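You operate a simulated robot arm through the tools that you are given. There is no shell and no other tool. Be economical: measure what you need, move in short steps, check, and stop when the job is done.

Carry out the task below with a simulated two-armed robot. There is one attempt and no reset: what you move stays moved.

Task
Flour the dough on the numbered shelf's silver tray and load it on the middle trolley shelf.
Fine: Put the flour shaker back and raise the trolley guard last. Set down upright: flour shaker.
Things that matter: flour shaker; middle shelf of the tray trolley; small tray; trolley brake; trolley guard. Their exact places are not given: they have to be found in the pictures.

The check looks at the end state, three seconds after you hand in, the way a careful person would. Anything else that was tipped, shoved, dropped, spilled or broken makes it a failure.

Robot
Two 7-joint arms with fingered hands on one trunk, on a base that drives. Base frame: it is fixed to the floor where the robot stands at the start and does not move with it; the origin is under the middle of the robot, x ahead of it, y to its left, z up; the surface under the hand at the start is at about z = 0.86. Readings come in m, degrees, newtons and seconds.
The left shoulder is at the start at [0.096, 0.123, 1.028], the right one opposite. Places, roughly: middle shelf of the tray trolley [0.7, 1.4, 0.6]; trolley brake [0.4, 1.3, 0.1]; trolley guard [0.5, 1.4, 0.5]. Payload 5 kg a hand.
The tool frame of a hand sits at the grasp point between the pads (the TCP): z along the fingers, y along the line on which they close. The tips reach 0.037 m beyond it. Largest opening 0.124 m; the body of the gripper starts 0.043 m behind the TCP. The gripper is a hand of 3 fingers: y runs from the thumb to the fingers, the wrist lies at [-0.021, -0.116, -0.203] in the tool frame, and closing takes about 1.5 s.
Orientation is told as [roll, pitch, yaw] about the base's x, y, z axes, in that order, counted from this pose: with the fingers straight down and the wrist toward the robot, the tool's x, y and z point along [0, 1, 0], [1, 0, 0] and [0, 0, -1] of the base frame.

Tools
- The arms move only by the tool nudge_tool. It takes "left_commands", "right_commands" or both (then of equal length, played together; a hand with none holds still); each is a list of rows, each a list of 7 numbers: the turn, a rotation vector about the tool's x, y, z in units of 8 degrees (1.0 is 8 degrees), then the shift along the tool's x, y, z in units of 50 mm (1.0 is 50 mm), then the gripper command, from -1 (shut) to 1 (fully open), values between in proportion. In form: [[wx, wy, wz, x, y, z, hand], ...]. A call has 1 to 8 rows; each row shifts and turns the commanded pose from where the row before left it, along the tool's axes as they then stand. A call with a number of a shift or a turn outside -1 to 1 is refused whole. A row lasts 0.2 s, in which the tool goes at most 0.05 m and 8.6 degrees; a call with a longer step from one row to the next is refused whole, and so is a gripper value outside its range. A pose out of reach is approached as far as the arm can. The call stops where the force on the tool passes 60 N (or 10 N more than at its start, if that is more) or the arm is blocked; 0.2 s more then pass. Each finger travels about 0.045 m/s and halts on what it meets, pressing with about 23 N; the grip force reading is that of the motor and also rises with nothing between the fingers. The clock runs only during rows and for 0.2 s after the last one: add rows that do not move to give the fingers time. The reply holds the time, the measured pose of the TCP, the force on the tool along the base axes, the opening and the grip force, in the units named above and with some noise, with the torque about the TCP (base axes, N m) and any sound that the robot's microphone picked up.
- Cameras (640 x 400 px; columns grow to the right, rows downward): "scene" is now at [0.2566, 0.0352, 1.2381]; the picture's right is [0.45, -0.89, 0.00], its down [-0.03, -0.02, -1.00] and it looks along [0.89, 0.45, -0.04] (base axes); focal length 214 px, centre (320, 200). "left" rides on the left gripper at [-0.072, -0.104, -0.154] in its tool frame; the picture's right is [-0.83, -0.26, 0.49], its down [0.51, -0.72, 0.47] and it looks along [0.23, 0.64, 0.73] (tool axes); focal length 243 px, centre (320, 200). "right" rides on the right gripper at [0.072, -0.104, -0.153] in its tool frame; the picture's right is [-0.83, 0.26, -0.49], its down [-0.51, -0.72, 0.47] and it looks along [-0.23, 0.64, 0.73] (tool axes); focal length 243 px, centre (320, 200).
- get_image(camera): a new picture of that camera. The clock stands still meanwhile.
- move_column(by): slides the trunk up (or, below 0, down) by that many m; the arms and the scene camera ride with it, the base frame stays. It gives what a move gives, with no picture.
- base_move(legs): drives the robot by 1 to 6 legs, each [ahead, left, turn to the left] in m, m and degrees, along the robot's own axes; the way and the turn of a leg run together, so that a leg with both is an arc; at most 1.5 m and 180 degrees a leg. The arms and the cameras ride along, it lands a little off, and it stops where it bumps. It gives what a move gives.
- preshape(shape, hand): the hand has 3 fingers and takes this shape, open, in about a second: jaw (thumb against the fingers, like two jaws); tri (thumb and two fingers); tip (a fingertip pinch); poke (one finger out to press); point (the index stretched); flat (the hand flat); cup (the hand cupped); fist (a fist). The gripper value then closes the fingers along that shape, each until it touches; the sizes above hold for jaw. It gives what a move gives, with no picture.
- pan_tilt(pan, tilt): turns the head with the scene camera to pan (to the left, within 80 degrees either way) and tilt (down, from -29 to 69), counted from straight ahead of the robot. It gives what a move gives.
- probe_pixels(camera, pixels): for up to 12 pixels [column, row] of the newest picture of that camera ("zoom" is the newest enlarged one), the place [x, y, z] in the base frame of the surface seen there, good to about 0.003 m. The clock stands still meanwhile.
- close_up(camera, box): a new picture of the part [left, top, right, bottom] of that camera's present view, enlarged. The clock stands still meanwhile.
- hand_in(): hands the job in; it is judged then, once.

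Go step by step. Measure first, check grasps and placings, and put right what went wrong. The budget is 80 turns and 78 pictures, counting those below and the enlarged ones. Unless the task says otherwise, let go and move clear before handing in, and close with one line.

The tools are called as name(argument=value, ...) on one line, values as JSON. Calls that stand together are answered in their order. nudge_tool: Moves the arms, as the interface text tells. Its arguments: {"type":"object","properties":{"left_commands":{"type":"array"},"right_commands":{"type":"array"}},"required":[]} The other tools are called the same way: move_column (by) slides the trunk up or down; preshape (shape, hand) gives the hand a shape; base_move (legs) drives the base; pan_tilt (pan, tilt) turns the head that bears the scene camera; get_image (camera) takes a picture; probe_pixels (camera, pixels) gives the place of the surface under pixels of a picture; close_up (camera, box) takes an enlarged picture of a part of a camera's view; hand_in () hands the job in.

At the start:

```text
time_s: 0.0
left_eef_pos: [0.3934, 0.5399, 1.2152]
left_orientation: [0.3, -1.4, 0.0]
left_wrist_force: [-0.3, 0.5, -0.7]
left_ft_torque: [-0.02, 0.03, 0.0]
left_width: 0.1239
left_finger_force: 0.1
left_shape: jaw
right_eef_pos: [0.5639, 0.0467, 1.3947]
right_orientation: [25.9, -4.2, -3.7]
right_wrist_force: [0.0, -0.1, -0.6]
right_ft_torque: [0.04, 0.04, 0.02]
right_width: 0.1237
right_finger_force: 0.1
right_shape: jaw
trunk travel left (down, up): [-0.209, 0.354]
robot x, y, heading: [0.0001, -0.0001, 0.1]
head pan, tilt: [27.0, 3.2]
```

scene: 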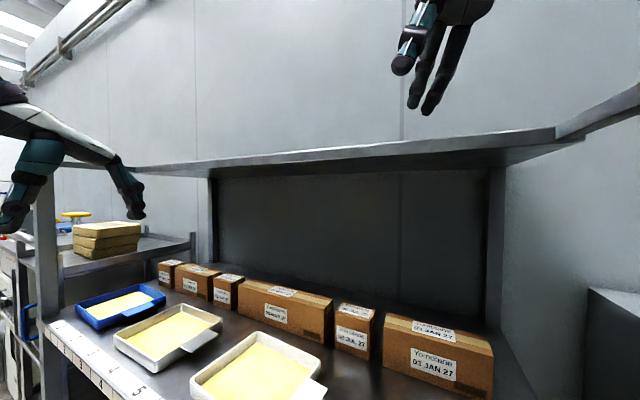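
right: 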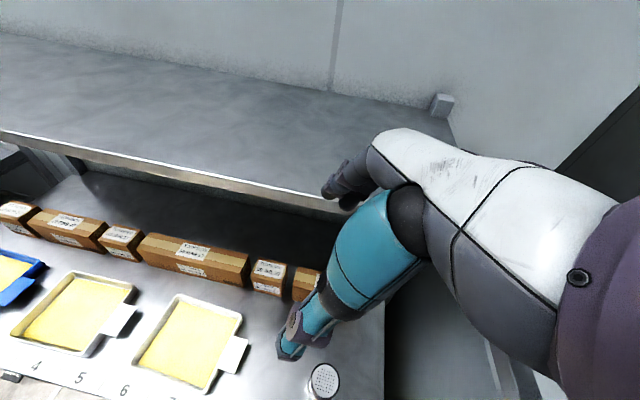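
left: 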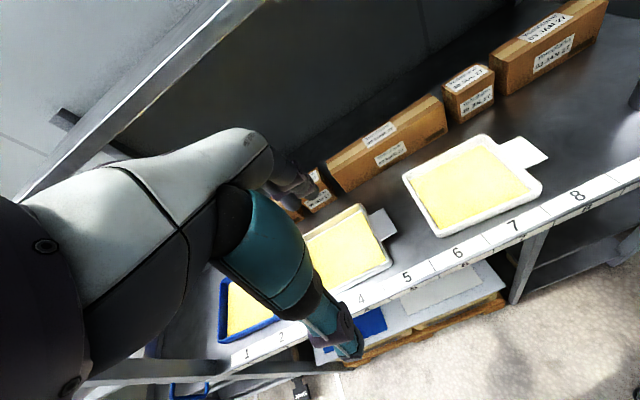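

The shelf carries a blue tray, and two light trays, with a shaker near (325,380) in the right picture. I look down and around to tell them apart.

pan_tilt(pan=5, tilt=40)

get_image(camera="scene")

pan_tilt(pan=65, tilt=30)

get_image(camera="scene")

```text
time_s: 1.0
left_eef_pos: [0.4022, 0.5393, 1.2061]
left_orientation: [0.2, -0.8, 0.0]
left_wrist_force: [-0.2, 0.4, 0.3]
left_ft_torque: [0.01, 0.0, -0.03]
left_width: 0.1235
left_finger_force: 0.0
left_shape: jaw
right_eef_pos: [0.5663, 0.0426, 1.3929]
right_orientation: [26.5, -4.5, -3.6]
right_wrist_force: [-0.4, 0.3, 0.4]
right_ft_torque: [0.01, -0.01, -0.01]
right_width: 0.1238
right_finger_force: 0.0
right_shape: jaw
trunk travel left (down, up): [-0.209, 0.354]
robot x, y, heading: [0.0002, -0.001, -0.2]
head pan, tilt: [5.0, 40.0]
```

```text
74 pictures are left
```

scene: 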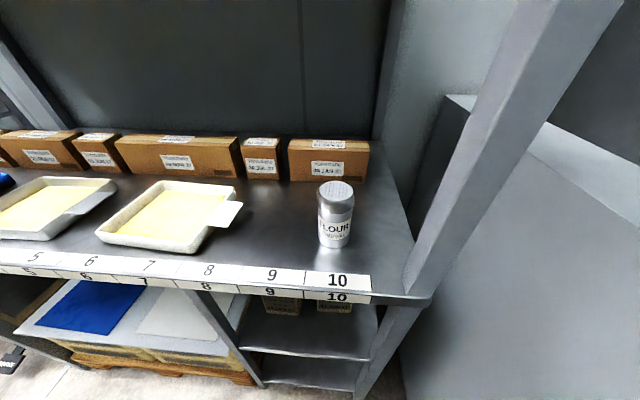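

```text
time_s: 2.3
left_eef_pos: [0.4, 0.5393, 1.2073]
left_orientation: [0.3, -0.8, 0.0]
left_wrist_force: [-0.1, 0.5, -0.1]
left_ft_torque: [-0.03, 0.01, 0.0]
left_width: 0.1235
left_finger_force: 0.1
left_shape: jaw
right_eef_pos: [0.5662, 0.0427, 1.3955]
right_orientation: [26.5, -4.3, -3.7]
right_wrist_force: [-0.1, -0.4, -0.6]
right_ft_torque: [0.0, 0.01, -0.01]
right_width: 0.1237
right_finger_force: 0.0
right_shape: jaw
trunk travel left (down, up): [-0.209, 0.354]
robot x, y, heading: [-0.0005, 0.0016, 0.1]
head pan, tilt: [65.0, 30.0]
```

```text
73 pictures are left
```

scene: 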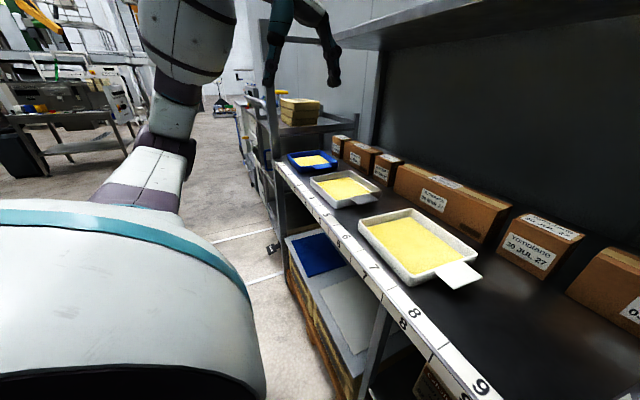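

The middle tray (345,187) looks metallic, the right one (410,240) is speckled white. I zoom on both and pan to the shelf middle.

close_up(camera="scene", box=[230, 80, 490, 300])

pan_tilt(pan=30, tilt=40)

get_image(camera="scene")

```text
1.82 times, centred on (360, 190) of scene
```

zoom: 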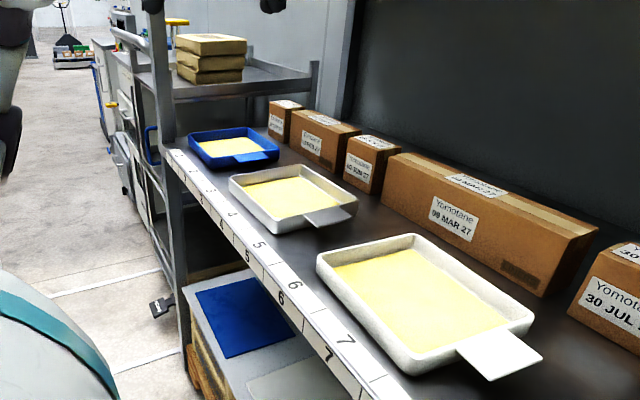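

```text
time_s: 3.3
left_eef_pos: [0.4011, 0.5386, 1.2071]
left_orientation: [0.5, -0.8, 0.0]
left_wrist_force: [0.1, 0.3, -0.1]
left_ft_torque: [-0.02, 0.0, 0.0]
left_width: 0.1239
left_finger_force: 0.1
left_shape: jaw
right_eef_pos: [0.5665, 0.043, 1.3937]
right_orientation: [26.6, -4.5, -3.7]
right_wrist_force: [0.9, 0.3, -0.1]
right_ft_torque: [0.0, -0.03, 0.0]
right_width: 0.1237
right_finger_force: 0.0
right_shape: jaw
trunk travel left (down, up): [-0.209, 0.354]
robot x, y, heading: [-0.0003, -0.0023, 0.0]
head pan, tilt: [30.0, 40.0]
```

```text
71 pictures are left
```

scene: 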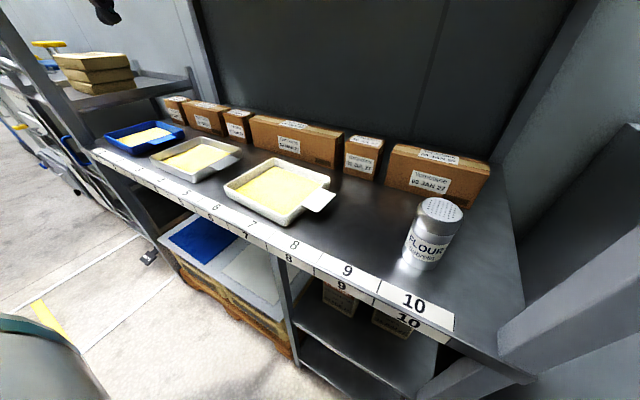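

I measure the trays and shaker, and floor item at (150,258).

probe_pixels(camera="scene", pixels=[[151, 158], [191, 180], [234, 150], [202, 137], [225, 159], [195, 158], [440, 205], [425, 262], [150, 258], [180, 172], [405, 260], [430, 318]])

close_up(camera="scene", box=[80, 80, 280, 205])

close_up(camera="scene", box=[380, 180, 500, 280])

```text
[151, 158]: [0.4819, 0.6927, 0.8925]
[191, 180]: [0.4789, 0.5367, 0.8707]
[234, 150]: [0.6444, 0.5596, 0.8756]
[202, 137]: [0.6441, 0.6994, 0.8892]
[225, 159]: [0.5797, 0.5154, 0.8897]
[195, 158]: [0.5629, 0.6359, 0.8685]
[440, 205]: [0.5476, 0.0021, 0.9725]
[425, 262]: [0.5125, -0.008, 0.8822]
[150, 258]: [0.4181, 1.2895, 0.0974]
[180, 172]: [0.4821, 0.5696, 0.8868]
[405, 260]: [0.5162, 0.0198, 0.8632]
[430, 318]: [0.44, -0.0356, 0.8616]
```

```text
3.20 times, centred on (180, 142) of scene
```

zoom: 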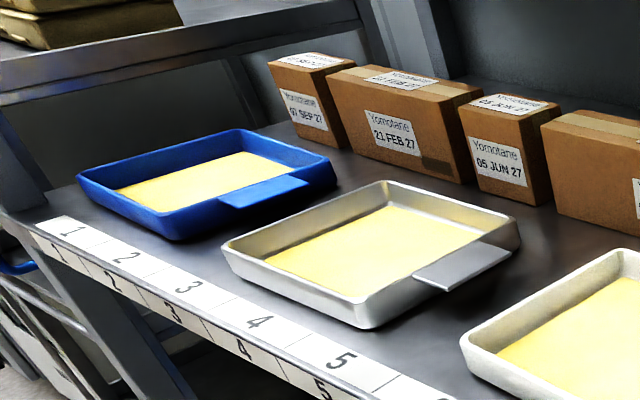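

```text
4.00 times, centred on (440, 230) of scene
```

zoom: 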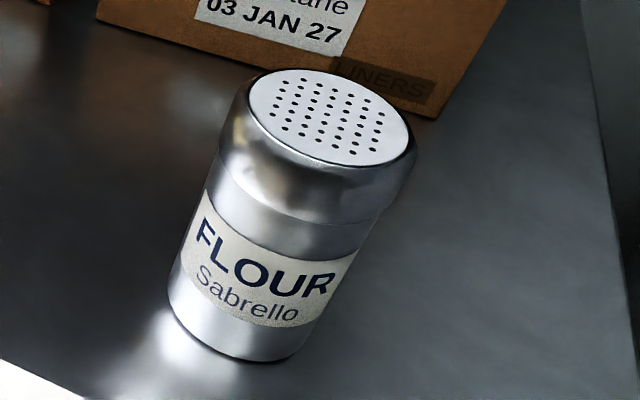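

Middle tray is silver/smaller with a tab towards -y; shaker stands near (0.545,0.0). I back off and drive over to look at the trolley, its brake and guard.

base_move(legs=[[-0.4, 0, 0], [0, 1.2, 0]])

pan_tilt(pan=0, tilt=35)

get_image(camera="scene")

```text
time_s: 4.1
left_eef_pos: [0.4128, 0.5413, 1.1965]
left_orientation: [0.0, 0.1, -0.3]
left_wrist_force: [0.1, 0.6, 0.6]
left_ft_torque: [0.01, 0.08, -0.01]
left_width: 0.1237
left_finger_force: 0.0
left_shape: jaw
right_eef_pos: [0.5773, 0.0399, 1.3928]
right_orientation: [26.8, -4.0, -4.2]
right_wrist_force: [1.0, 1.0, 0.1]
right_ft_torque: [0.02, 0.06, 0.05]
right_width: 0.124
right_finger_force: 0.0
right_shape: jaw
trunk travel left (down, up): [-0.209, 0.354]
robot x, y, heading: [-0.0045, 0.0012, -0.2]
head pan, tilt: [30.0, 40.0]
stopped in leg 1: the robot was blocked; the commanded pose is now the measured one
```

```text
time_s: 5.0
left_eef_pos: [0.4117, 0.5409, 1.2003]
left_orientation: [0.2, -0.1, -0.1]
left_wrist_force: [1.1, 0.0, -1.2]
left_ft_torque: [0.0, -0.03, 0.0]
left_width: 0.1239
left_finger_force: 0.1
left_shape: jaw
right_eef_pos: [0.5782, 0.0391, 1.3915]
right_orientation: [26.8, -3.9, -4.1]
right_wrist_force: [-0.2, -0.4, -0.4]
right_ft_torque: [0.01, 0.02, -0.01]
right_width: 0.1239
right_finger_force: 0.1
right_shape: jaw
trunk travel left (down, up): [-0.209, 0.354]
robot x, y, heading: [-0.0074, -0.0042, 0.1]
head pan, tilt: [0.0, 35.0]
```

```text
68 pictures are left
```

scene: 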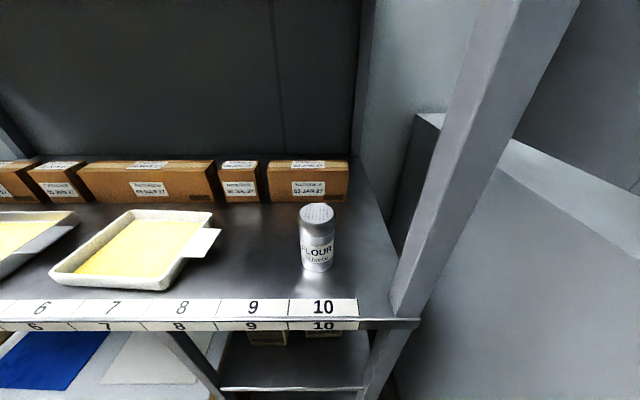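

Backing up was blocked at once. I look left and right behind me for obstacles.

pan_tilt(pan=80, tilt=45)

get_image(camera="scene")

pan_tilt(pan=-80, tilt=45)

get_image(camera="scene")

```text
time_s: 6.6
left_eef_pos: [0.4097, 0.5397, 1.2012]
left_orientation: [0.2, 0.0, -0.1]
left_wrist_force: [-0.5, 0.0, 0.2]
left_ft_torque: [0.0, 0.0, 0.01]
left_width: 0.1238
left_finger_force: 0.1
left_shape: jaw
right_eef_pos: [0.5774, 0.04, 1.3925]
right_orientation: [26.7, -3.9, -4.2]
right_wrist_force: [-0.9, 0.1, 0.6]
right_ft_torque: [0.04, 0.0, 0.0]
right_width: 0.1237
right_finger_force: 0.1
right_shape: jaw
trunk travel left (down, up): [-0.209, 0.354]
robot x, y, heading: [-0.0035, -0.0022, -0.0]
head pan, tilt: [80.0, 45.0]
```

```text
67 pictures are left
```

scene: 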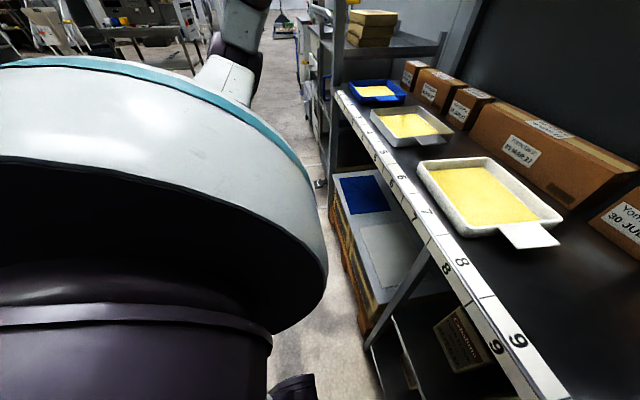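

```text
time_s: 9.0
left_eef_pos: [0.4106, 0.5405, 1.2007]
left_orientation: [0.2, 0.0, 0.0]
left_wrist_force: [0.2, 0.4, -0.3]
left_ft_torque: [-0.01, -0.01, -0.01]
left_width: 0.1239
left_finger_force: 0.2
left_shape: jaw
right_eef_pos: [0.5774, 0.0399, 1.391]
right_orientation: [26.8, -3.9, -4.1]
right_wrist_force: [-0.7, 0.5, -0.5]
right_ft_torque: [0.02, 0.01, 0.0]
right_width: 0.1239
right_finger_force: 0.1
right_shape: jaw
trunk travel left (down, up): [-0.209, 0.354]
robot x, y, heading: [-0.0035, 0.003, -0.1]
head pan, tilt: [-80.0, 45.0]
```

```text
66 pictures are left
```

scene: 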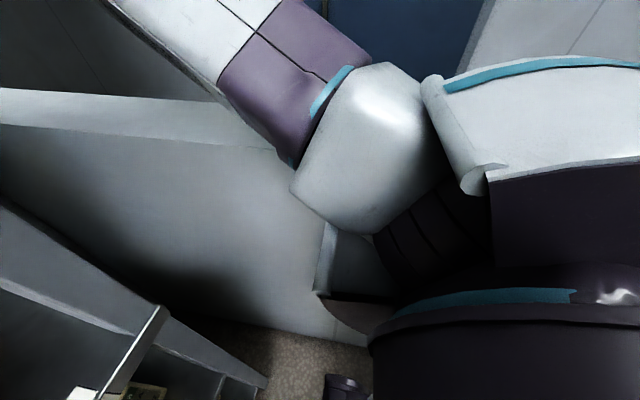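

A panel stands close on the right near my right elbow, with something blue behind. I try driving left (clear) a little first.

base_move(legs=[[0, 0.3, 0]])

```text
time_s: 9.9
left_eef_pos: [0.4152, 0.5442, 1.199]
left_orientation: [0.2, 0.0, -0.4]
left_wrist_force: [-0.4, -0.2, -0.2]
left_ft_torque: [-0.01, -0.02, 0.03]
left_width: 0.1239
left_finger_force: 0.1
left_shape: jaw
right_eef_pos: [0.581, 0.0408, 1.3933]
right_orientation: [27.2, -4.0, -4.5]
right_wrist_force: [0.2, -0.5, 0.4]
right_ft_torque: [-0.01, 0.02, -0.04]
right_width: 0.1239
right_finger_force: 0.2
right_shape: jaw
trunk travel left (down, up): [-0.209, 0.354]
robot x, y, heading: [-0.0053, 0.003, -0.5]
head pan, tilt: [-80.0, 45.0]
stopped in leg 1: the robot was blocked; the commanded pose is now the measured one
```

Blocked again without moving, so something of mine is touching. I look at the right arm region at level tilt.

pan_tilt(pan=-35, tilt=10)

get_image(camera="scene")

pan_tilt(pan=70, tilt=0)

get_image(camera="scene")

```text
time_s: 11.0
left_eef_pos: [0.4138, 0.5431, 1.1997]
left_orientation: [0.2, 0.0, -0.3]
left_wrist_force: [-0.3, -0.6, 0.4]
left_ft_torque: [0.03, 0.01, -0.03]
left_width: 0.1238
left_finger_force: 0.1
left_shape: jaw
right_eef_pos: [0.5809, 0.042, 1.393]
right_orientation: [27.1, -3.9, -4.5]
right_wrist_force: [-0.4, -0.6, -0.5]
right_ft_torque: [-0.01, 0.04, -0.01]
right_width: 0.1239
right_finger_force: 0.1
right_shape: jaw
trunk travel left (down, up): [-0.209, 0.354]
robot x, y, heading: [-0.0043, 0.0035, -0.3]
head pan, tilt: [-35.0, 10.0]
```

```text
65 pictures are left
```

scene: 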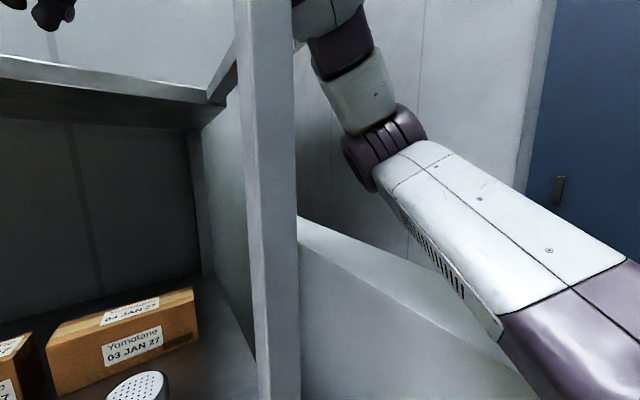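

```text
time_s: 12.8
left_eef_pos: [0.4124, 0.5449, 1.2003]
left_orientation: [0.2, -0.1, -0.3]
left_wrist_force: [0.0, -0.5, 0.5]
left_ft_torque: [-0.01, 0.0, 0.0]
left_width: 0.1239
left_finger_force: 0.1
left_shape: jaw
right_eef_pos: [0.5799, 0.0421, 1.3948]
right_orientation: [27.2, -3.9, -4.4]
right_wrist_force: [0.0, 0.0, -0.4]
right_ft_torque: [0.05, 0.02, -0.02]
right_width: 0.1236
right_finger_force: 0.1
right_shape: jaw
trunk travel left (down, up): [-0.209, 0.354]
robot x, y, heading: [-0.0049, 0.0052, -0.1]
head pan, tilt: [70.0, 0.0]
```

```text
64 pictures are left
```

scene: 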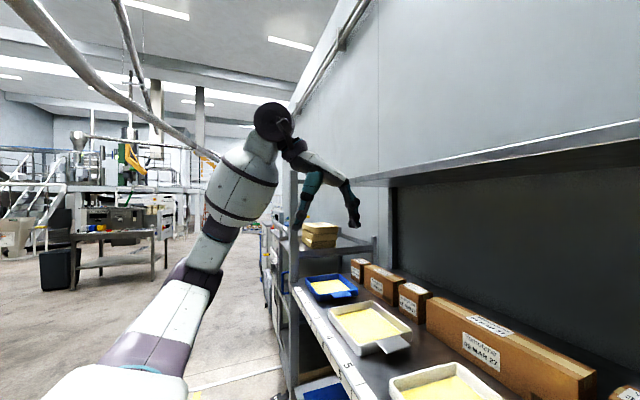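

The right forearm passes close to the shelf post (265,200). I probe depth to see which is in front.

pan_tilt(pan=-20, tilt=-25)

get_image(camera="scene")

```text
time_s: 14.5
left_eef_pos: [0.413, 0.5437, 1.2003]
left_orientation: [0.3, -0.1, -0.4]
left_wrist_force: [-0.6, 0.7, -0.8]
left_ft_torque: [-0.03, -0.02, 0.03]
left_width: 0.124
left_finger_force: 0.1
left_shape: jaw
right_eef_pos: [0.581, 0.0403, 1.3947]
right_orientation: [27.2, -3.9, -4.4]
right_wrist_force: [0.7, -0.2, -0.2]
right_ft_torque: [0.01, 0.0, 0.01]
right_width: 0.1238
right_finger_force: 0.1
right_shape: jaw
trunk travel left (down, up): [-0.209, 0.354]
robot x, y, heading: [-0.0045, -0.0006, -0.1]
head pan, tilt: [-20.0, -25.0]
```

```text
63 pictures are left
```

scene: 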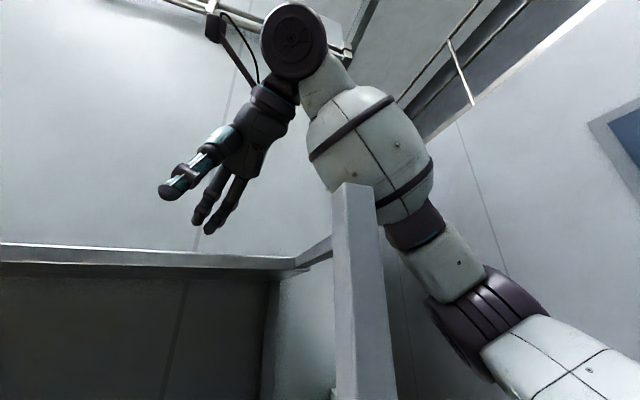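

The forearm is hooked behind the post top (350,185). I probe positions to plan unhooking.

probe_pixels(camera="scene", pixels=[[352, 186], [345, 300], [384, 210], [370, 150], [400, 205], [405, 235], [440, 265], [480, 300], [545, 340], [300, 45], [330, 300], [315, 250]])

```text
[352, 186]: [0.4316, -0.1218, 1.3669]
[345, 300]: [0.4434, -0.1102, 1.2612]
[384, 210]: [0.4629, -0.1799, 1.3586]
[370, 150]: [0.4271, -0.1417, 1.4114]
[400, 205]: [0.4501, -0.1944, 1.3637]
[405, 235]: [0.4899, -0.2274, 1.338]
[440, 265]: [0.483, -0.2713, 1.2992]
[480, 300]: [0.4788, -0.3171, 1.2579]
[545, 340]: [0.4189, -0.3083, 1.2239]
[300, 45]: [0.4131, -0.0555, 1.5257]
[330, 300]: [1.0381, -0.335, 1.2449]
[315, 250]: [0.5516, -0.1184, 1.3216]
```

The post tops out at z≈1.367 at (0.45,-0.13), with my forearm just over and beyond it. Raising the trunk 0.33 clears everything, then I back off.

move_column(by=0.33)

base_move(legs=[[-0.4, 0, 0]])

pan_tilt(pan=-20, tilt=25)

get_image(camera="scene")

```text
time_s: 17.7
left_eef_pos: [0.4148, 0.5484, 1.5272]
left_orientation: [0.0, 0.0, -0.3]
left_wrist_force: [-0.1, -0.5, 0.1]
left_ft_torque: [0.0, 0.02, 0.02]
left_width: 0.1241
left_finger_force: 0.0
left_shape: jaw
right_eef_pos: [0.5822, 0.0474, 1.7214]
right_orientation: [26.8, -3.6, -4.4]
right_wrist_force: [0.2, 0.4, -0.2]
right_ft_torque: [0.01, 0.04, 0.04]
right_width: 0.1237
right_finger_force: 0.2
right_shape: jaw
trunk travel left (down, up): [-0.539, 0.024]
robot x, y, heading: [-0.0019, 0.0029, -0.1]
head pan, tilt: [-20.0, -25.0]
```

```text
time_s: 20.2
left_eef_pos: [0.0235, 0.5484, 1.5254]
left_orientation: [0.0, 0.2, -0.7]
left_wrist_force: [0.0, 0.6, -0.5]
left_ft_torque: [0.0, 0.04, 0.03]
left_width: 0.1236
left_finger_force: 0.2
left_shape: jaw
right_eef_pos: [0.1879, 0.0459, 1.7212]
right_orientation: [26.9, -3.6, -4.8]
right_wrist_force: [0.3, -0.5, -0.1]
right_ft_torque: [0.01, 0.0, 0.04]
right_width: 0.1239
right_finger_force: 0.1
right_shape: jaw
trunk travel left (down, up): [-0.539, 0.024]
robot x, y, heading: [-0.404, 0.0069, -0.6]
head pan, tilt: [-20.0, -25.0]
```

```text
time_s: 21.4
left_eef_pos: [0.0204, 0.5489, 1.5279]
left_orientation: [0.0, 0.1, -0.7]
left_wrist_force: [-0.2, -0.2, 0.4]
left_ft_torque: [0.0, 0.01, -0.01]
left_width: 0.1239
left_finger_force: 0.1
left_shape: jaw
right_eef_pos: [0.1841, 0.0471, 1.7222]
right_orientation: [26.7, -3.8, -4.9]
right_wrist_force: [-0.2, 0.6, 1.1]
right_ft_torque: [-0.01, -0.01, 0.0]
right_width: 0.1236
right_finger_force: 0.0
right_shape: jaw
trunk travel left (down, up): [-0.539, 0.024]
robot x, y, heading: [-0.4003, 0.0085, -0.5]
head pan, tilt: [-20.0, 25.0]
```

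```text
62 pictures are left
```

scene: 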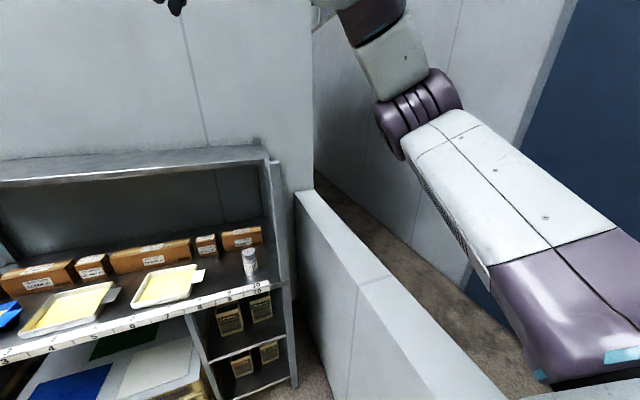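

Free now; a low wall stands on the right, so I'll only lower the trunk farther left. Drive left 1.2 m and look at the trolley.

base_move(legs=[[0, 1.2, 0]])

pan_tilt(pan=10, tilt=40)

get_image(camera="scene")

```text
time_s: 32.3
left_eef_pos: [0.0164, 1.7685, 1.5277]
left_orientation: [0.0, 0.0, 0.2]
left_wrist_force: [-0.1, -0.2, 0.5]
left_ft_torque: [-0.01, 0.01, 0.03]
left_width: 0.1237
left_finger_force: 0.1
left_shape: jaw
right_eef_pos: [0.1873, 1.2688, 1.7231]
right_orientation: [27.0, -3.8, -3.9]
right_wrist_force: [0.6, -0.5, -0.4]
right_ft_torque: [-0.01, 0.04, 0.0]
right_width: 0.1238
right_finger_force: 0.1
right_shape: jaw
trunk travel left (down, up): [-0.539, 0.024]
robot x, y, heading: [-0.3985, 1.2241, 0.4]
head pan, tilt: [-20.0, 25.0]
```

```text
time_s: 33.2
left_eef_pos: [0.017, 1.7686, 1.5262]
left_orientation: [-0.1, 0.0, 0.2]
left_wrist_force: [0.2, -0.6, -0.5]
left_ft_torque: [0.0, -0.02, 0.02]
left_width: 0.1238
left_finger_force: 0.0
left_shape: jaw
right_eef_pos: [0.1872, 1.2676, 1.7227]
right_orientation: [26.8, -3.7, -3.9]
right_wrist_force: [-0.6, -0.1, -0.2]
right_ft_torque: [0.0, 0.0, 0.0]
right_width: 0.1239
right_finger_force: 0.1
right_shape: jaw
trunk travel left (down, up): [-0.539, 0.024]
robot x, y, heading: [-0.396, 1.2215, 0.2]
head pan, tilt: [10.0, 40.0]
```

```text
61 pictures are left
```

scene: 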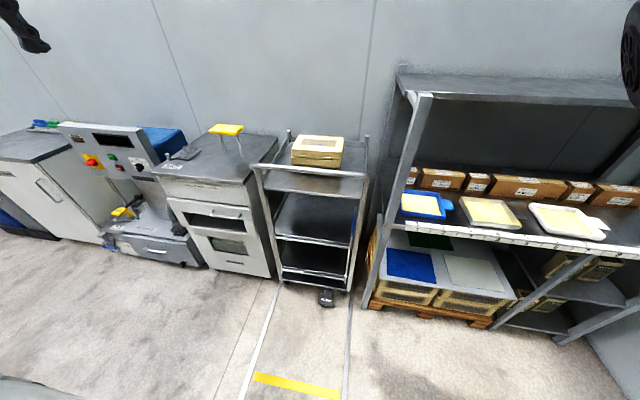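

The trolley is at (310,210) with a pedal at (327,298). I zoom in.

close_up(camera="scene", box=[230, 120, 390, 220])

close_up(camera="scene", box=[250, 215, 390, 315])

probe_pixels(camera="scene", pixels=[[255, 170], [365, 178], [300, 178], [310, 225], [310, 210], [310, 258], [327, 300], [275, 240], [351, 250], [310, 242]])

```text
4.00 times, centred on (310, 170) of scene
```

zoom: 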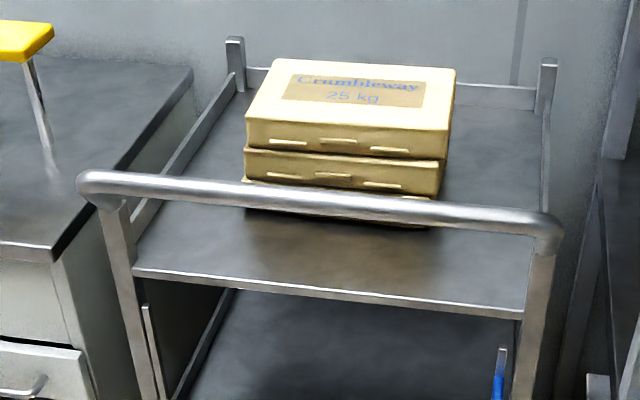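

```text
4.00 times, centred on (320, 265) of scene
```

zoom: 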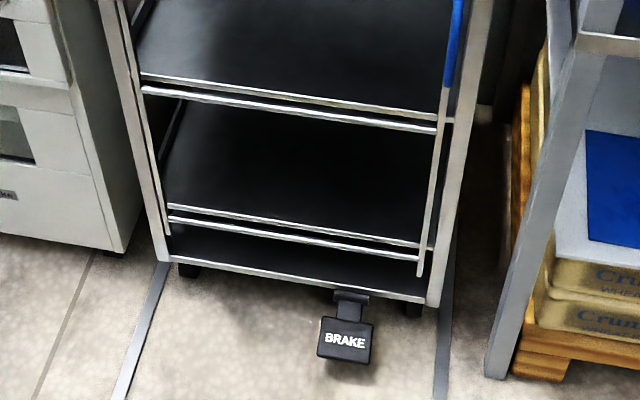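

```text
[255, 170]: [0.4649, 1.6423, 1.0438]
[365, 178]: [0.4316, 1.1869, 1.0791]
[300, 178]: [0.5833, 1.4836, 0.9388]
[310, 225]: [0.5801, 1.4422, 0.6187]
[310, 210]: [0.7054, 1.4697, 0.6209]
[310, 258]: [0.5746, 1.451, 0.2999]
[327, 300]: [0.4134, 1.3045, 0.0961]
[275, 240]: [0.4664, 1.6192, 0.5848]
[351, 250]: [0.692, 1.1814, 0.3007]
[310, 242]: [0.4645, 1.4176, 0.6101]
```

Guard = sliding frame with blue grip (currently low, bars at z≈0.59); brake pedal at (0.413,1.304,0.096). I first use this free space to put the right hand into a side-grasp orientation (fingers ahead, closing sideways).

nudge_tool(right_commands=[[-0.769, 0.471, 0.471, 0, 0, 0, 1], [-0.769, 0.471, 0.471, 0, 0, 0, 1], [-0.769, 0.471, 0.471, 0, 0, 0, 1], [-0.769, 0.471, 0.471, 0, 0, 0, 1], [-0.769, 0.471, 0.471, 0, 0, 0, 1], [-0.769, 0.471, 0.471, 0, 0, 0, 1], [-0.769, 0.471, 0.471, 0, 0, 0, 1]])

nudge_tool(right_commands=[[-0.769, 0.471, 0.471, 0, 0, 0, 1], [-0.769, 0.471, 0.471, 0, 0, 0, 1], [-0.769, 0.471, 0.471, 0, 0, 0, 1], [-0.769, 0.471, 0.471, 0, 0, 0, 1], [-0.769, 0.471, 0.471, 0, 0, 0, 1], [-0.769, 0.471, 0.471, 0, 0, 0, 1], [0, 0, 0, 0, 0, 0, 1], [0, 0, 0, 0, 0, 0, 1]])

```text
time_s: 34.9
left_eef_pos: [0.0139, 1.7673, 1.5281]
left_orientation: [0.0, -0.1, 0.2]
left_wrist_force: [-0.2, 0.4, 0.4]
left_ft_torque: [-0.02, -0.01, 0.03]
left_width: 0.1237
left_finger_force: 0.2
left_shape: jaw
right_eef_pos: [0.1855, 1.2682, 1.7231]
right_orientation: [64.3, -15.9, -53.5]
right_wrist_force: [-0.4, 0.3, 0.1]
right_ft_torque: [-0.01, -0.05, 0.01]
right_width: 0.1237
right_finger_force: 0.0
right_shape: jaw
trunk travel left (down, up): [-0.539, 0.024]
robot x, y, heading: [-0.3988, 1.2168, 0.4]
head pan, tilt: [10.0, 40.0]
```

```text
time_s: 36.6
left_eef_pos: [0.0149, 1.767, 1.5292]
left_orientation: [0.2, -0.1, 0.1]
left_wrist_force: [0.3, -0.5, 0.0]
left_ft_torque: [0.04, -0.04, 0.02]
left_width: 0.1239
left_finger_force: 0.0
left_shape: jaw
right_eef_pos: [0.2751, 1.2438, 1.8237]
right_orientation: [93.6, -0.6, -93.5]
right_wrist_force: [-0.3, 0.3, -0.7]
right_ft_torque: [0.01, 0.02, 0.03]
right_width: 0.1238
right_finger_force: 0.1
right_shape: jaw
right hand out of reach, approached as far as the arm can: row 4, 5, 6
trunk travel left (down, up): [-0.539, 0.024]
robot x, y, heading: [-0.3963, 1.2173, 0.1]
head pan, tilt: [10.0, 40.0]
```

Orientation [94,0,-93] is the wanted side grasp. I bring the hand lower and a bit back.

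nudge_tool(right_commands=[[0, 0, 0, -0.9, 0, -0.3, 1], [0, 0, 0, -0.9, 0, -0.3, 1], [0, 0, 0, -0.9, 0, -0.3, 1], [0, 0, 0, -0.9, 0, -0.3, 1], [0, 0, 0, -0.9, 0, -0.3, 1], [0, 0, 0, -0.9, 0, -0.3, 1], [0, 0, 0, -0.9, 0, -0.3, 1], [0, 0, 0, -0.9, 0, -0.3, 1]])

pan_tilt(pan=-30, tilt=25)

get_image(camera="scene")

```text
time_s: 38.5
left_eef_pos: [0.0197, 1.7675, 1.526]
left_orientation: [-0.1, 0.3, 0.0]
left_wrist_force: [0.4, -0.4, 0.2]
left_ft_torque: [0.05, 0.05, -0.02]
left_width: 0.1236
left_finger_force: 0.1
left_shape: jaw
right_eef_pos: [0.4097, 1.2005, 1.6162]
right_orientation: [93.6, -0.2, -93.7]
right_wrist_force: [0.8, 0.0, 0.1]
right_ft_torque: [0.02, -0.03, 0.02]
right_width: 0.1237
right_finger_force: 0.1
right_shape: jaw
right hand out of reach, approached as far as the arm can: row 1, 2, 3, 4, 5, 6, 7, 8
trunk travel left (down, up): [-0.539, 0.024]
robot x, y, heading: [-0.4012, 1.2188, -0.0]
head pan, tilt: [10.0, 40.0]
```

```text
time_s: 39.5
left_eef_pos: [0.016, 1.7673, 1.5274]
left_orientation: [0.0, 0.0, 0.2]
left_wrist_force: [-0.4, 0.9, 0.1]
left_ft_torque: [-0.04, 0.02, -0.02]
left_width: 0.1238
left_finger_force: 0.0
left_shape: jaw
right_eef_pos: [0.406, 1.2018, 1.6208]
right_orientation: [93.8, -0.3, -93.6]
right_wrist_force: [0.3, -1.0, 0.5]
right_ft_torque: [-0.01, 0.01, 0.03]
right_width: 0.1237
right_finger_force: 0.1
right_shape: jaw
trunk travel left (down, up): [-0.539, 0.024]
robot x, y, heading: [-0.4008, 1.2209, 0.0]
head pan, tilt: [-30.0, 25.0]
```

```text
58 pictures are left
```

scene: 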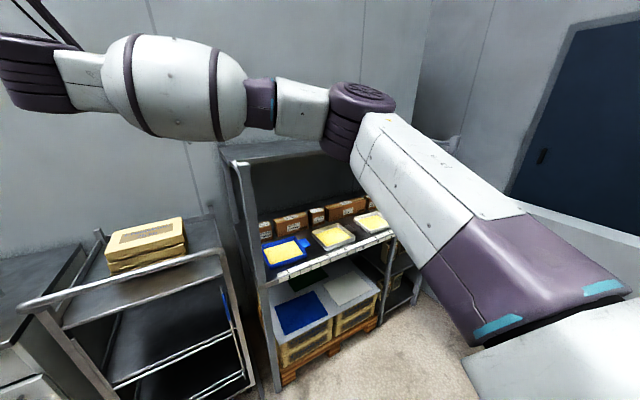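

The arm shows forearm coming from the right, so the opposite roll (tool x down) is the natural upright grip. I roll the hand -180° about its finger axis while drawing it back.

nudge_tool(right_commands=[[0, 0, -1, 0, 0, -0.25, 1], [0, 0, -1, 0, 0, -0.25, 1], [0, 0, -1, 0, 0, -0.25, 1], [0, 0, -1, 0, 0, -0.25, 1], [0, 0, -1, 0, 0, -0.25, 1], [0, 0, -1, 0, 0, -0.25, 1], [0, 0, -1, 0, 0, -0.25, 1], [0, 0, -1, 0, 0, -0.25, 1]])

nudge_tool(right_commands=[[0, 0, -1, 0, 0, -0.25, 1], [0, 0, -1, 0, 0, -0.25, 1], [0, 0, -1, 0, 0, -0.25, 1], [0, 0, -1, 0, 0, -0.25, 1], [0, 0, -1, 0, 0, -0.25, 1], [0, 0, -1, 0, 0, -0.25, 1], [0, 0, -1, 0, 0, -0.25, 1], [0, 0, -1, 0, 0, -0.25, 1]])

nudge_tool(right_commands=[[0, 0, -1, 0, 0, -0.25, 1], [0, 0, -1, 0, 0, -0.25, 1], [0, 0, -1, 0, 0, -0.25, 1], [0, 0, -1, 0, 0, -0.25, 1], [0, 0, -1, 0, 0, -0.25, 1], [0, 0, -1, 0, 0, -0.25, 1], [0, 0, -0.5, 0, 0, 0, 1], [0, 0, 0, 0, 0, 0, 1]])

get_image(camera="scene")

```text
time_s: 41.3
left_eef_pos: [0.0165, 1.7671, 1.5271]
left_orientation: [0.1, 0.0, 0.1]
left_wrist_force: [1.0, 0.5, 0.4]
left_ft_torque: [0.01, -0.02, 0.07]
left_width: 0.1239
left_finger_force: 0.1
left_shape: jaw
right_eef_pos: [0.3064, 1.2084, 1.6149]
right_orientation: [98.8, -63.9, -101.8]
right_wrist_force: [-0.1, -0.6, 0.4]
right_ft_torque: [-0.03, 0.0, 0.03]
right_width: 0.1239
right_finger_force: 0.1
right_shape: jaw
trunk travel left (down, up): [-0.539, 0.024]
robot x, y, heading: [-0.3971, 1.221, 0.1]
head pan, tilt: [-30.0, 25.0]
```

```text
time_s: 43.1
left_eef_pos: [0.0155, 1.7684, 1.5294]
left_orientation: [-0.1, 0.0, 0.2]
left_wrist_force: [-0.7, 0.0, 0.5]
left_ft_torque: [0.0, -0.02, 0.02]
left_width: 0.1237
left_finger_force: 0.1
left_shape: jaw
right_eef_pos: [0.2056, 1.2162, 1.6077]
right_orientation: [-96.3, -51.6, 91.0]
right_wrist_force: [0.0, -1.2, 0.2]
right_ft_torque: [0.04, 0.01, 0.02]
right_width: 0.1236
right_finger_force: 0.0
right_shape: jaw
trunk travel left (down, up): [-0.539, 0.024]
robot x, y, heading: [-0.3986, 1.22, -0.0]
head pan, tilt: [-30.0, 25.0]
```

```text
time_s: 44.9
left_eef_pos: [0.0173, 1.7684, 1.5281]
left_orientation: [0.0, 0.1, 0.1]
left_wrist_force: [-1.0, 0.1, -1.0]
left_ft_torque: [0.03, -0.02, 0.0]
left_width: 0.1237
left_finger_force: 0.1
left_shape: jaw
right_eef_pos: [0.1326, 1.2222, 1.6027]
right_orientation: [-93.8, 0.2, 86.1]
right_wrist_force: [-0.7, 0.0, 0.0]
right_ft_torque: [0.0, 0.0, 0.0]
right_width: 0.1239
right_finger_force: 0.0
right_shape: jaw
trunk travel left (down, up): [-0.539, 0.024]
robot x, y, heading: [-0.397, 1.2185, 0.2]
head pan, tilt: [-30.0, 25.0]
```

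```text
57 pictures are left
```

scene: 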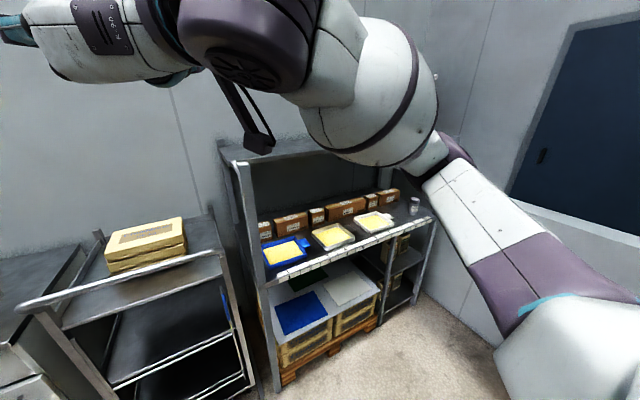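

The roll of 180° works in free space, ending fingers-ahead, x down. Now lower the trunk by 0.33, then lower the hand to table height with 15° downward pitch and ~20° yaw to the right.

move_column(by=-0.33)

nudge_tool(right_commands=[[0, 0, 0, 0.9, 0, 0.2, 1], [0, 0, 0, 0.9, 0, 0.2, 1], [0, 0, 0, 0.9, 0, 0.2, 1], [0, 0, 0, 0.9, 0, 0.2, 1], [0.9, 0, 0, 0.9, 0, 0.2, 1], [0.9, 0, 0, 0.9, 0, 0.2, 1], [0.8, 0, 0, 0, 0, 0.2, 1], [0, 0, 0, 0, 0, 0.2, 1]])

get_image(camera="scene")

```text
time_s: 48.2
left_eef_pos: [0.0159, 1.7691, 1.1964]
left_orientation: [0.1, 0.1, 0.1]
left_wrist_force: [-0.1, 0.4, -1.0]
left_ft_torque: [-0.04, -0.02, 0.01]
left_width: 0.1237
left_finger_force: 0.0
left_shape: jaw
right_eef_pos: [0.148, 1.2218, 1.2602]
right_orientation: [-92.2, 0.3, 86.1]
right_wrist_force: [1.2, 0.1, -0.3]
right_ft_torque: [0.02, -0.02, 0.01]
right_width: 0.1238
right_finger_force: 0.0
right_shape: jaw
trunk travel left (down, up): [-0.209, 0.354]
robot x, y, heading: [-0.3994, 1.2201, 0.5]
head pan, tilt: [-30.0, 25.0]
```

```text
time_s: 50.0
left_eef_pos: [0.0166, 1.7674, 1.1975]
left_orientation: [0.1, 0.0, 0.1]
left_wrist_force: [-0.2, -0.8, 0.3]
left_ft_torque: [0.04, 0.01, 0.01]
left_width: 0.1237
left_finger_force: 0.0
left_shape: jaw
right_eef_pos: [0.2848, 1.228, 1.0242]
right_orientation: [-92.0, -0.4, 65.3]
right_wrist_force: [-0.1, -0.1, -0.1]
right_ft_torque: [0.0, -0.04, 0.0]
right_width: 0.1239
right_finger_force: 0.0
right_shape: jaw
right hand out of reach, approached as far as the arm can: row 1, 2, 3, 4, 5
trunk travel left (down, up): [-0.209, 0.354]
robot x, y, heading: [-0.3955, 1.219, -0.1]
head pan, tilt: [-30.0, 25.0]
```

```text
56 pictures are left
```

scene: 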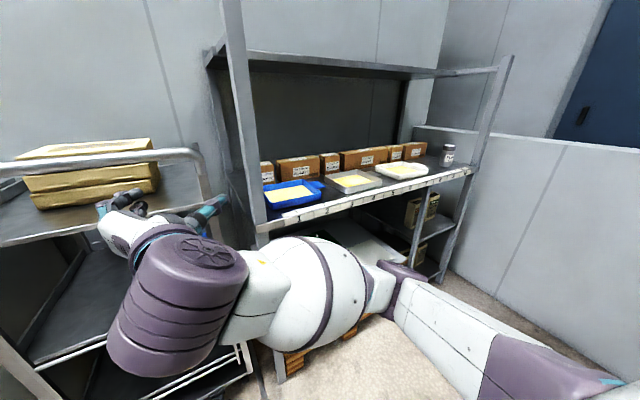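

The forearm lies nearly horizontal with elbow low on the right. I probe elbow/forearm points and the low wall and shaker.

probe_pixels(camera="scene", pixels=[[400, 270], [425, 290], [320, 240], [210, 250], [140, 230], [180, 330], [490, 133], [620, 150], [447, 148], [509, 60], [300, 190], [320, 68]])

get_image(camera="right")

```text
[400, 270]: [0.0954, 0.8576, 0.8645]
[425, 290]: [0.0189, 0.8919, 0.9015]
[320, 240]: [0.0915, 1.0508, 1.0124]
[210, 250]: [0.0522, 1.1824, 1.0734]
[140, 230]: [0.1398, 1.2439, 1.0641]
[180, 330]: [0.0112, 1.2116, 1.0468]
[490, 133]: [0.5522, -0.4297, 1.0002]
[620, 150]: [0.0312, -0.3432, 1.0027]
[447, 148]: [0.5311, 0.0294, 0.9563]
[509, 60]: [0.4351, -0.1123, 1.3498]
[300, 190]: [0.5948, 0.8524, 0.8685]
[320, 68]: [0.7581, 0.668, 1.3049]
```

```text
55 pictures are left
```

right: 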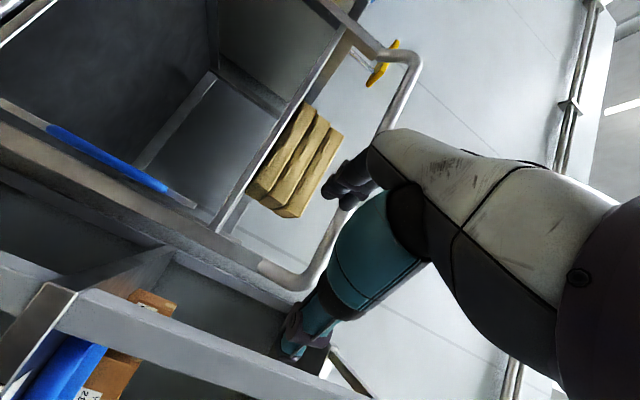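

Approaching straight would jam the elbow into the low wall (y≈-0.35, z 1.0), so I'll approach from the left with the base turned -30°. I undo the hand yaw, pitch the fingers 10° down, lower the trunk, then drive.

nudge_tool(right_commands=[[-0.9, 0, 0, 0, 0, 0, 1], [-0.9, 0, 0, 0, 0, 0, 1], [-0.8, 0, 0, 0, 0, 0, 1], [0, 0.63, 0, 0, 0, 0, 1], [0, 0.63, 0, 0, 0, 0, 1]])

base_move(legs=[[0, -0.72, 0], [0, 0, -30]])

move_column(by=-0.06)

pan_tilt(pan=-10, tilt=35)

get_image(camera="scene")

```text
time_s: 51.2
left_eef_pos: [0.0154, 1.7676, 1.1971]
left_orientation: [0.0, 0.0, 0.1]
left_wrist_force: [1.0, -0.3, -1.0]
left_ft_torque: [0.03, 0.0, 0.02]
left_width: 0.1237
left_finger_force: 0.1
left_shape: jaw
right_eef_pos: [0.2846, 1.2293, 1.0238]
right_orientation: [-81.8, 0.3, 86.2]
right_wrist_force: [-0.2, -0.8, -0.3]
right_ft_torque: [0.02, 0.0, 0.02]
right_width: 0.1237
right_finger_force: 0.0
right_shape: jaw
trunk travel left (down, up): [-0.209, 0.354]
robot x, y, heading: [-0.3981, 1.2205, 0.3]
head pan, tilt: [-30.0, 25.0]
```

```text
time_s: 59.4
left_eef_pos: [0.2393, 0.7597, 1.1966]
left_orientation: [0.0, 0.0, -30.4]
left_wrist_force: [-0.4, -1.1, 0.7]
left_ft_torque: [0.0, -0.01, 0.01]
left_width: 0.1237
left_finger_force: 0.0
left_shape: jaw
right_eef_pos: [0.1978, 0.1576, 1.0253]
right_orientation: [-82.0, 0.4, 55.7]
right_wrist_force: [0.1, -0.3, -0.2]
right_ft_torque: [0.0, 0.0, 0.01]
right_width: 0.1238
right_finger_force: 0.0
right_shape: jaw
trunk travel left (down, up): [-0.209, 0.354]
robot x, y, heading: [-0.3975, 0.4966, -30.1]
head pan, tilt: [-30.0, 25.0]
```

```text
time_s: 60.4
left_eef_pos: [0.2388, 0.759, 1.1372]
left_orientation: [0.0, -0.1, -30.3]
left_wrist_force: [0.2, 0.2, 0.1]
left_ft_torque: [-0.01, 0.01, -0.02]
left_width: 0.1237
left_finger_force: 0.2
left_shape: jaw
right_eef_pos: [0.1973, 0.1596, 0.968]
right_orientation: [-82.1, 0.3, 55.7]
right_wrist_force: [-1.1, -0.3, -0.2]
right_ft_torque: [-0.01, 0.01, 0.01]
right_width: 0.124
right_finger_force: 0.0
right_shape: jaw
trunk travel left (down, up): [-0.149, 0.414]
robot x, y, heading: [-0.3957, 0.4932, -30.2]
head pan, tilt: [-30.0, 25.0]
```

```text
time_s: 61.3
left_eef_pos: [0.2403, 0.7603, 1.1363]
left_orientation: [0.0, 0.0, -30.2]
left_wrist_force: [-0.1, 0.5, 0.5]
left_ft_torque: [0.01, 0.0, 0.01]
left_width: 0.1239
left_finger_force: 0.1
left_shape: jaw
right_eef_pos: [0.197, 0.159, 0.9652]
right_orientation: [-82.0, 0.3, 55.6]
right_wrist_force: [0.1, 0.0, -0.1]
right_ft_torque: [0.01, 0.02, 0.03]
right_width: 0.1237
right_finger_force: 0.1
right_shape: jaw
trunk travel left (down, up): [-0.149, 0.414]
robot x, y, heading: [-0.3956, 0.5009, -30.3]
head pan, tilt: [-10.0, 35.0]
```

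```text
54 pictures are left
```

scene: 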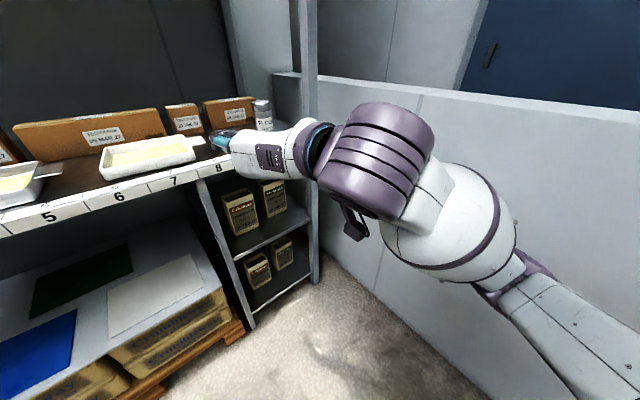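

Right hand is in line with the shaker. The left hand would run into the shelf when I advance, so I tuck it back first and look at the shaker from the hand camera.

nudge_tool(left_commands=[[0, 0, 0, 0.2, -0.9, 0, 1], [0, 0, 0, 0.2, -0.9, 0, 1], [0, 0, 0, 0.2, -0.9, 0, 1], [0, 0, 0, 0.2, -0.9, 0, 1], [0, 0, 0, 0.2, -0.9, 0, 1], [0, 0, 0, 0.2, -0.9, 0, 1]])

close_up(camera="scene", box=[180, 80, 340, 180])

get_image(camera="right")

```text
time_s: 62.7
left_eef_pos: [0.0584, 0.937, 1.1219]
left_orientation: [-0.2, -0.2, -33.1]
left_wrist_force: [2.7, 0.5, -2.1]
left_ft_torque: [-0.03, 0.23, -0.06]
left_width: 0.1239
left_finger_force: 0.0
left_shape: jaw
left hand out of reach, approached as far as the arm can: row 4, 5
right_eef_pos: [0.1995, 0.1576, 0.9644]
right_orientation: [-81.8, 0.3, 55.7]
right_wrist_force: [-0.5, -0.1, 0.0]
right_ft_torque: [0.01, -0.01, 0.0]
right_width: 0.1241
right_finger_force: 0.1
right_shape: jaw
trunk travel left (down, up): [-0.149, 0.414]
robot x, y, heading: [-0.3931, 0.4961, -30.3]
head pan, tilt: [-10.0, 35.0]
```

```text
4.00 times, centred on (260, 130) of scene
```

zoom: 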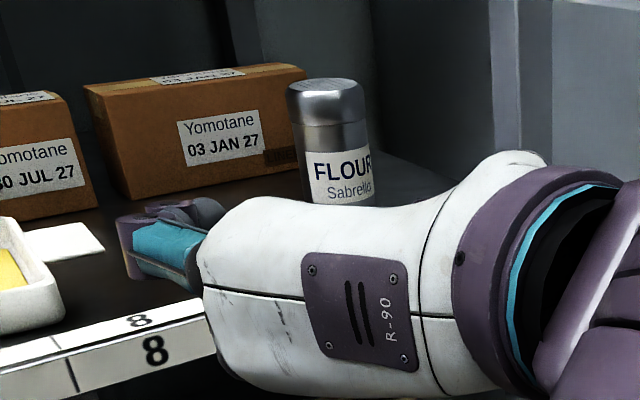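

```text
52 pictures are left
```

right: 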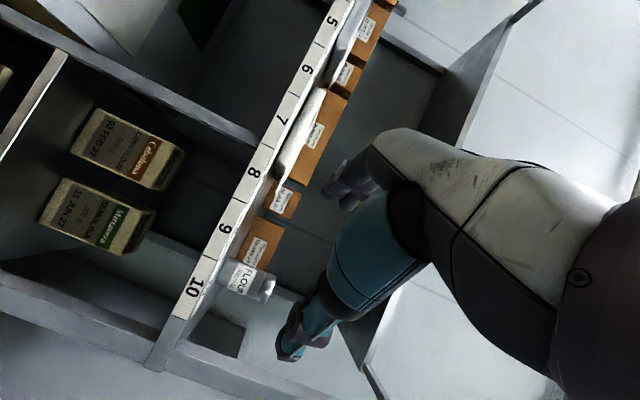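

Shaker stands clear of the box and hand is in line. I drive (0.16 ahead, 0.05 left), raise 1 cm, and look before advancing the hand.

base_move(legs=[[0.159, 0.053, 0]])

move_column(by=0.01)

get_image(camera="scene")

```text
time_s: 64.1
left_eef_pos: [0.2063, 0.9132, 1.124]
left_orientation: [0.0, 0.1, -30.2]
left_wrist_force: [1.4, 0.1, 0.6]
left_ft_torque: [0.02, 0.07, -0.01]
left_width: 0.1239
left_finger_force: 0.1
left_shape: jaw
right_eef_pos: [0.3641, 0.1247, 0.9659]
right_orientation: [-81.9, 0.3, 55.7]
right_wrist_force: [0.4, 0.0, 0.0]
right_ft_torque: [0.01, -0.02, 0.01]
right_width: 0.1238
right_finger_force: 0.1
right_shape: jaw
trunk travel left (down, up): [-0.149, 0.414]
robot x, y, heading: [-0.2331, 0.4658, -30.2]
head pan, tilt: [-10.0, 35.0]
```

```text
time_s: 64.7
left_eef_pos: [0.2065, 0.9129, 1.1349]
left_orientation: [0.0, 0.1, -30.1]
left_wrist_force: [-0.2, 0.4, -0.2]
left_ft_torque: [0.01, 0.03, -0.01]
left_width: 0.1239
left_finger_force: 0.1
left_shape: jaw
right_eef_pos: [0.3639, 0.1231, 0.9745]
right_orientation: [-81.9, 0.2, 55.7]
right_wrist_force: [0.7, -0.2, -0.1]
right_ft_torque: [0.03, 0.04, -0.04]
right_width: 0.1238
right_finger_force: 0.0
right_shape: jaw
trunk travel left (down, up): [-0.159, 0.404]
robot x, y, heading: [-0.2271, 0.4628, -30.2]
head pan, tilt: [-10.0, 35.0]
```

```text
51 pictures are left
```

scene: 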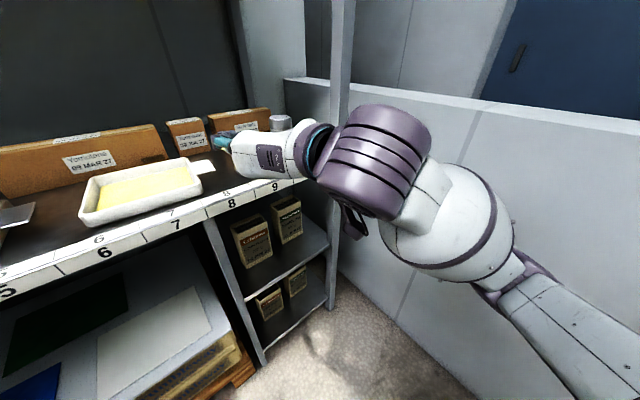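

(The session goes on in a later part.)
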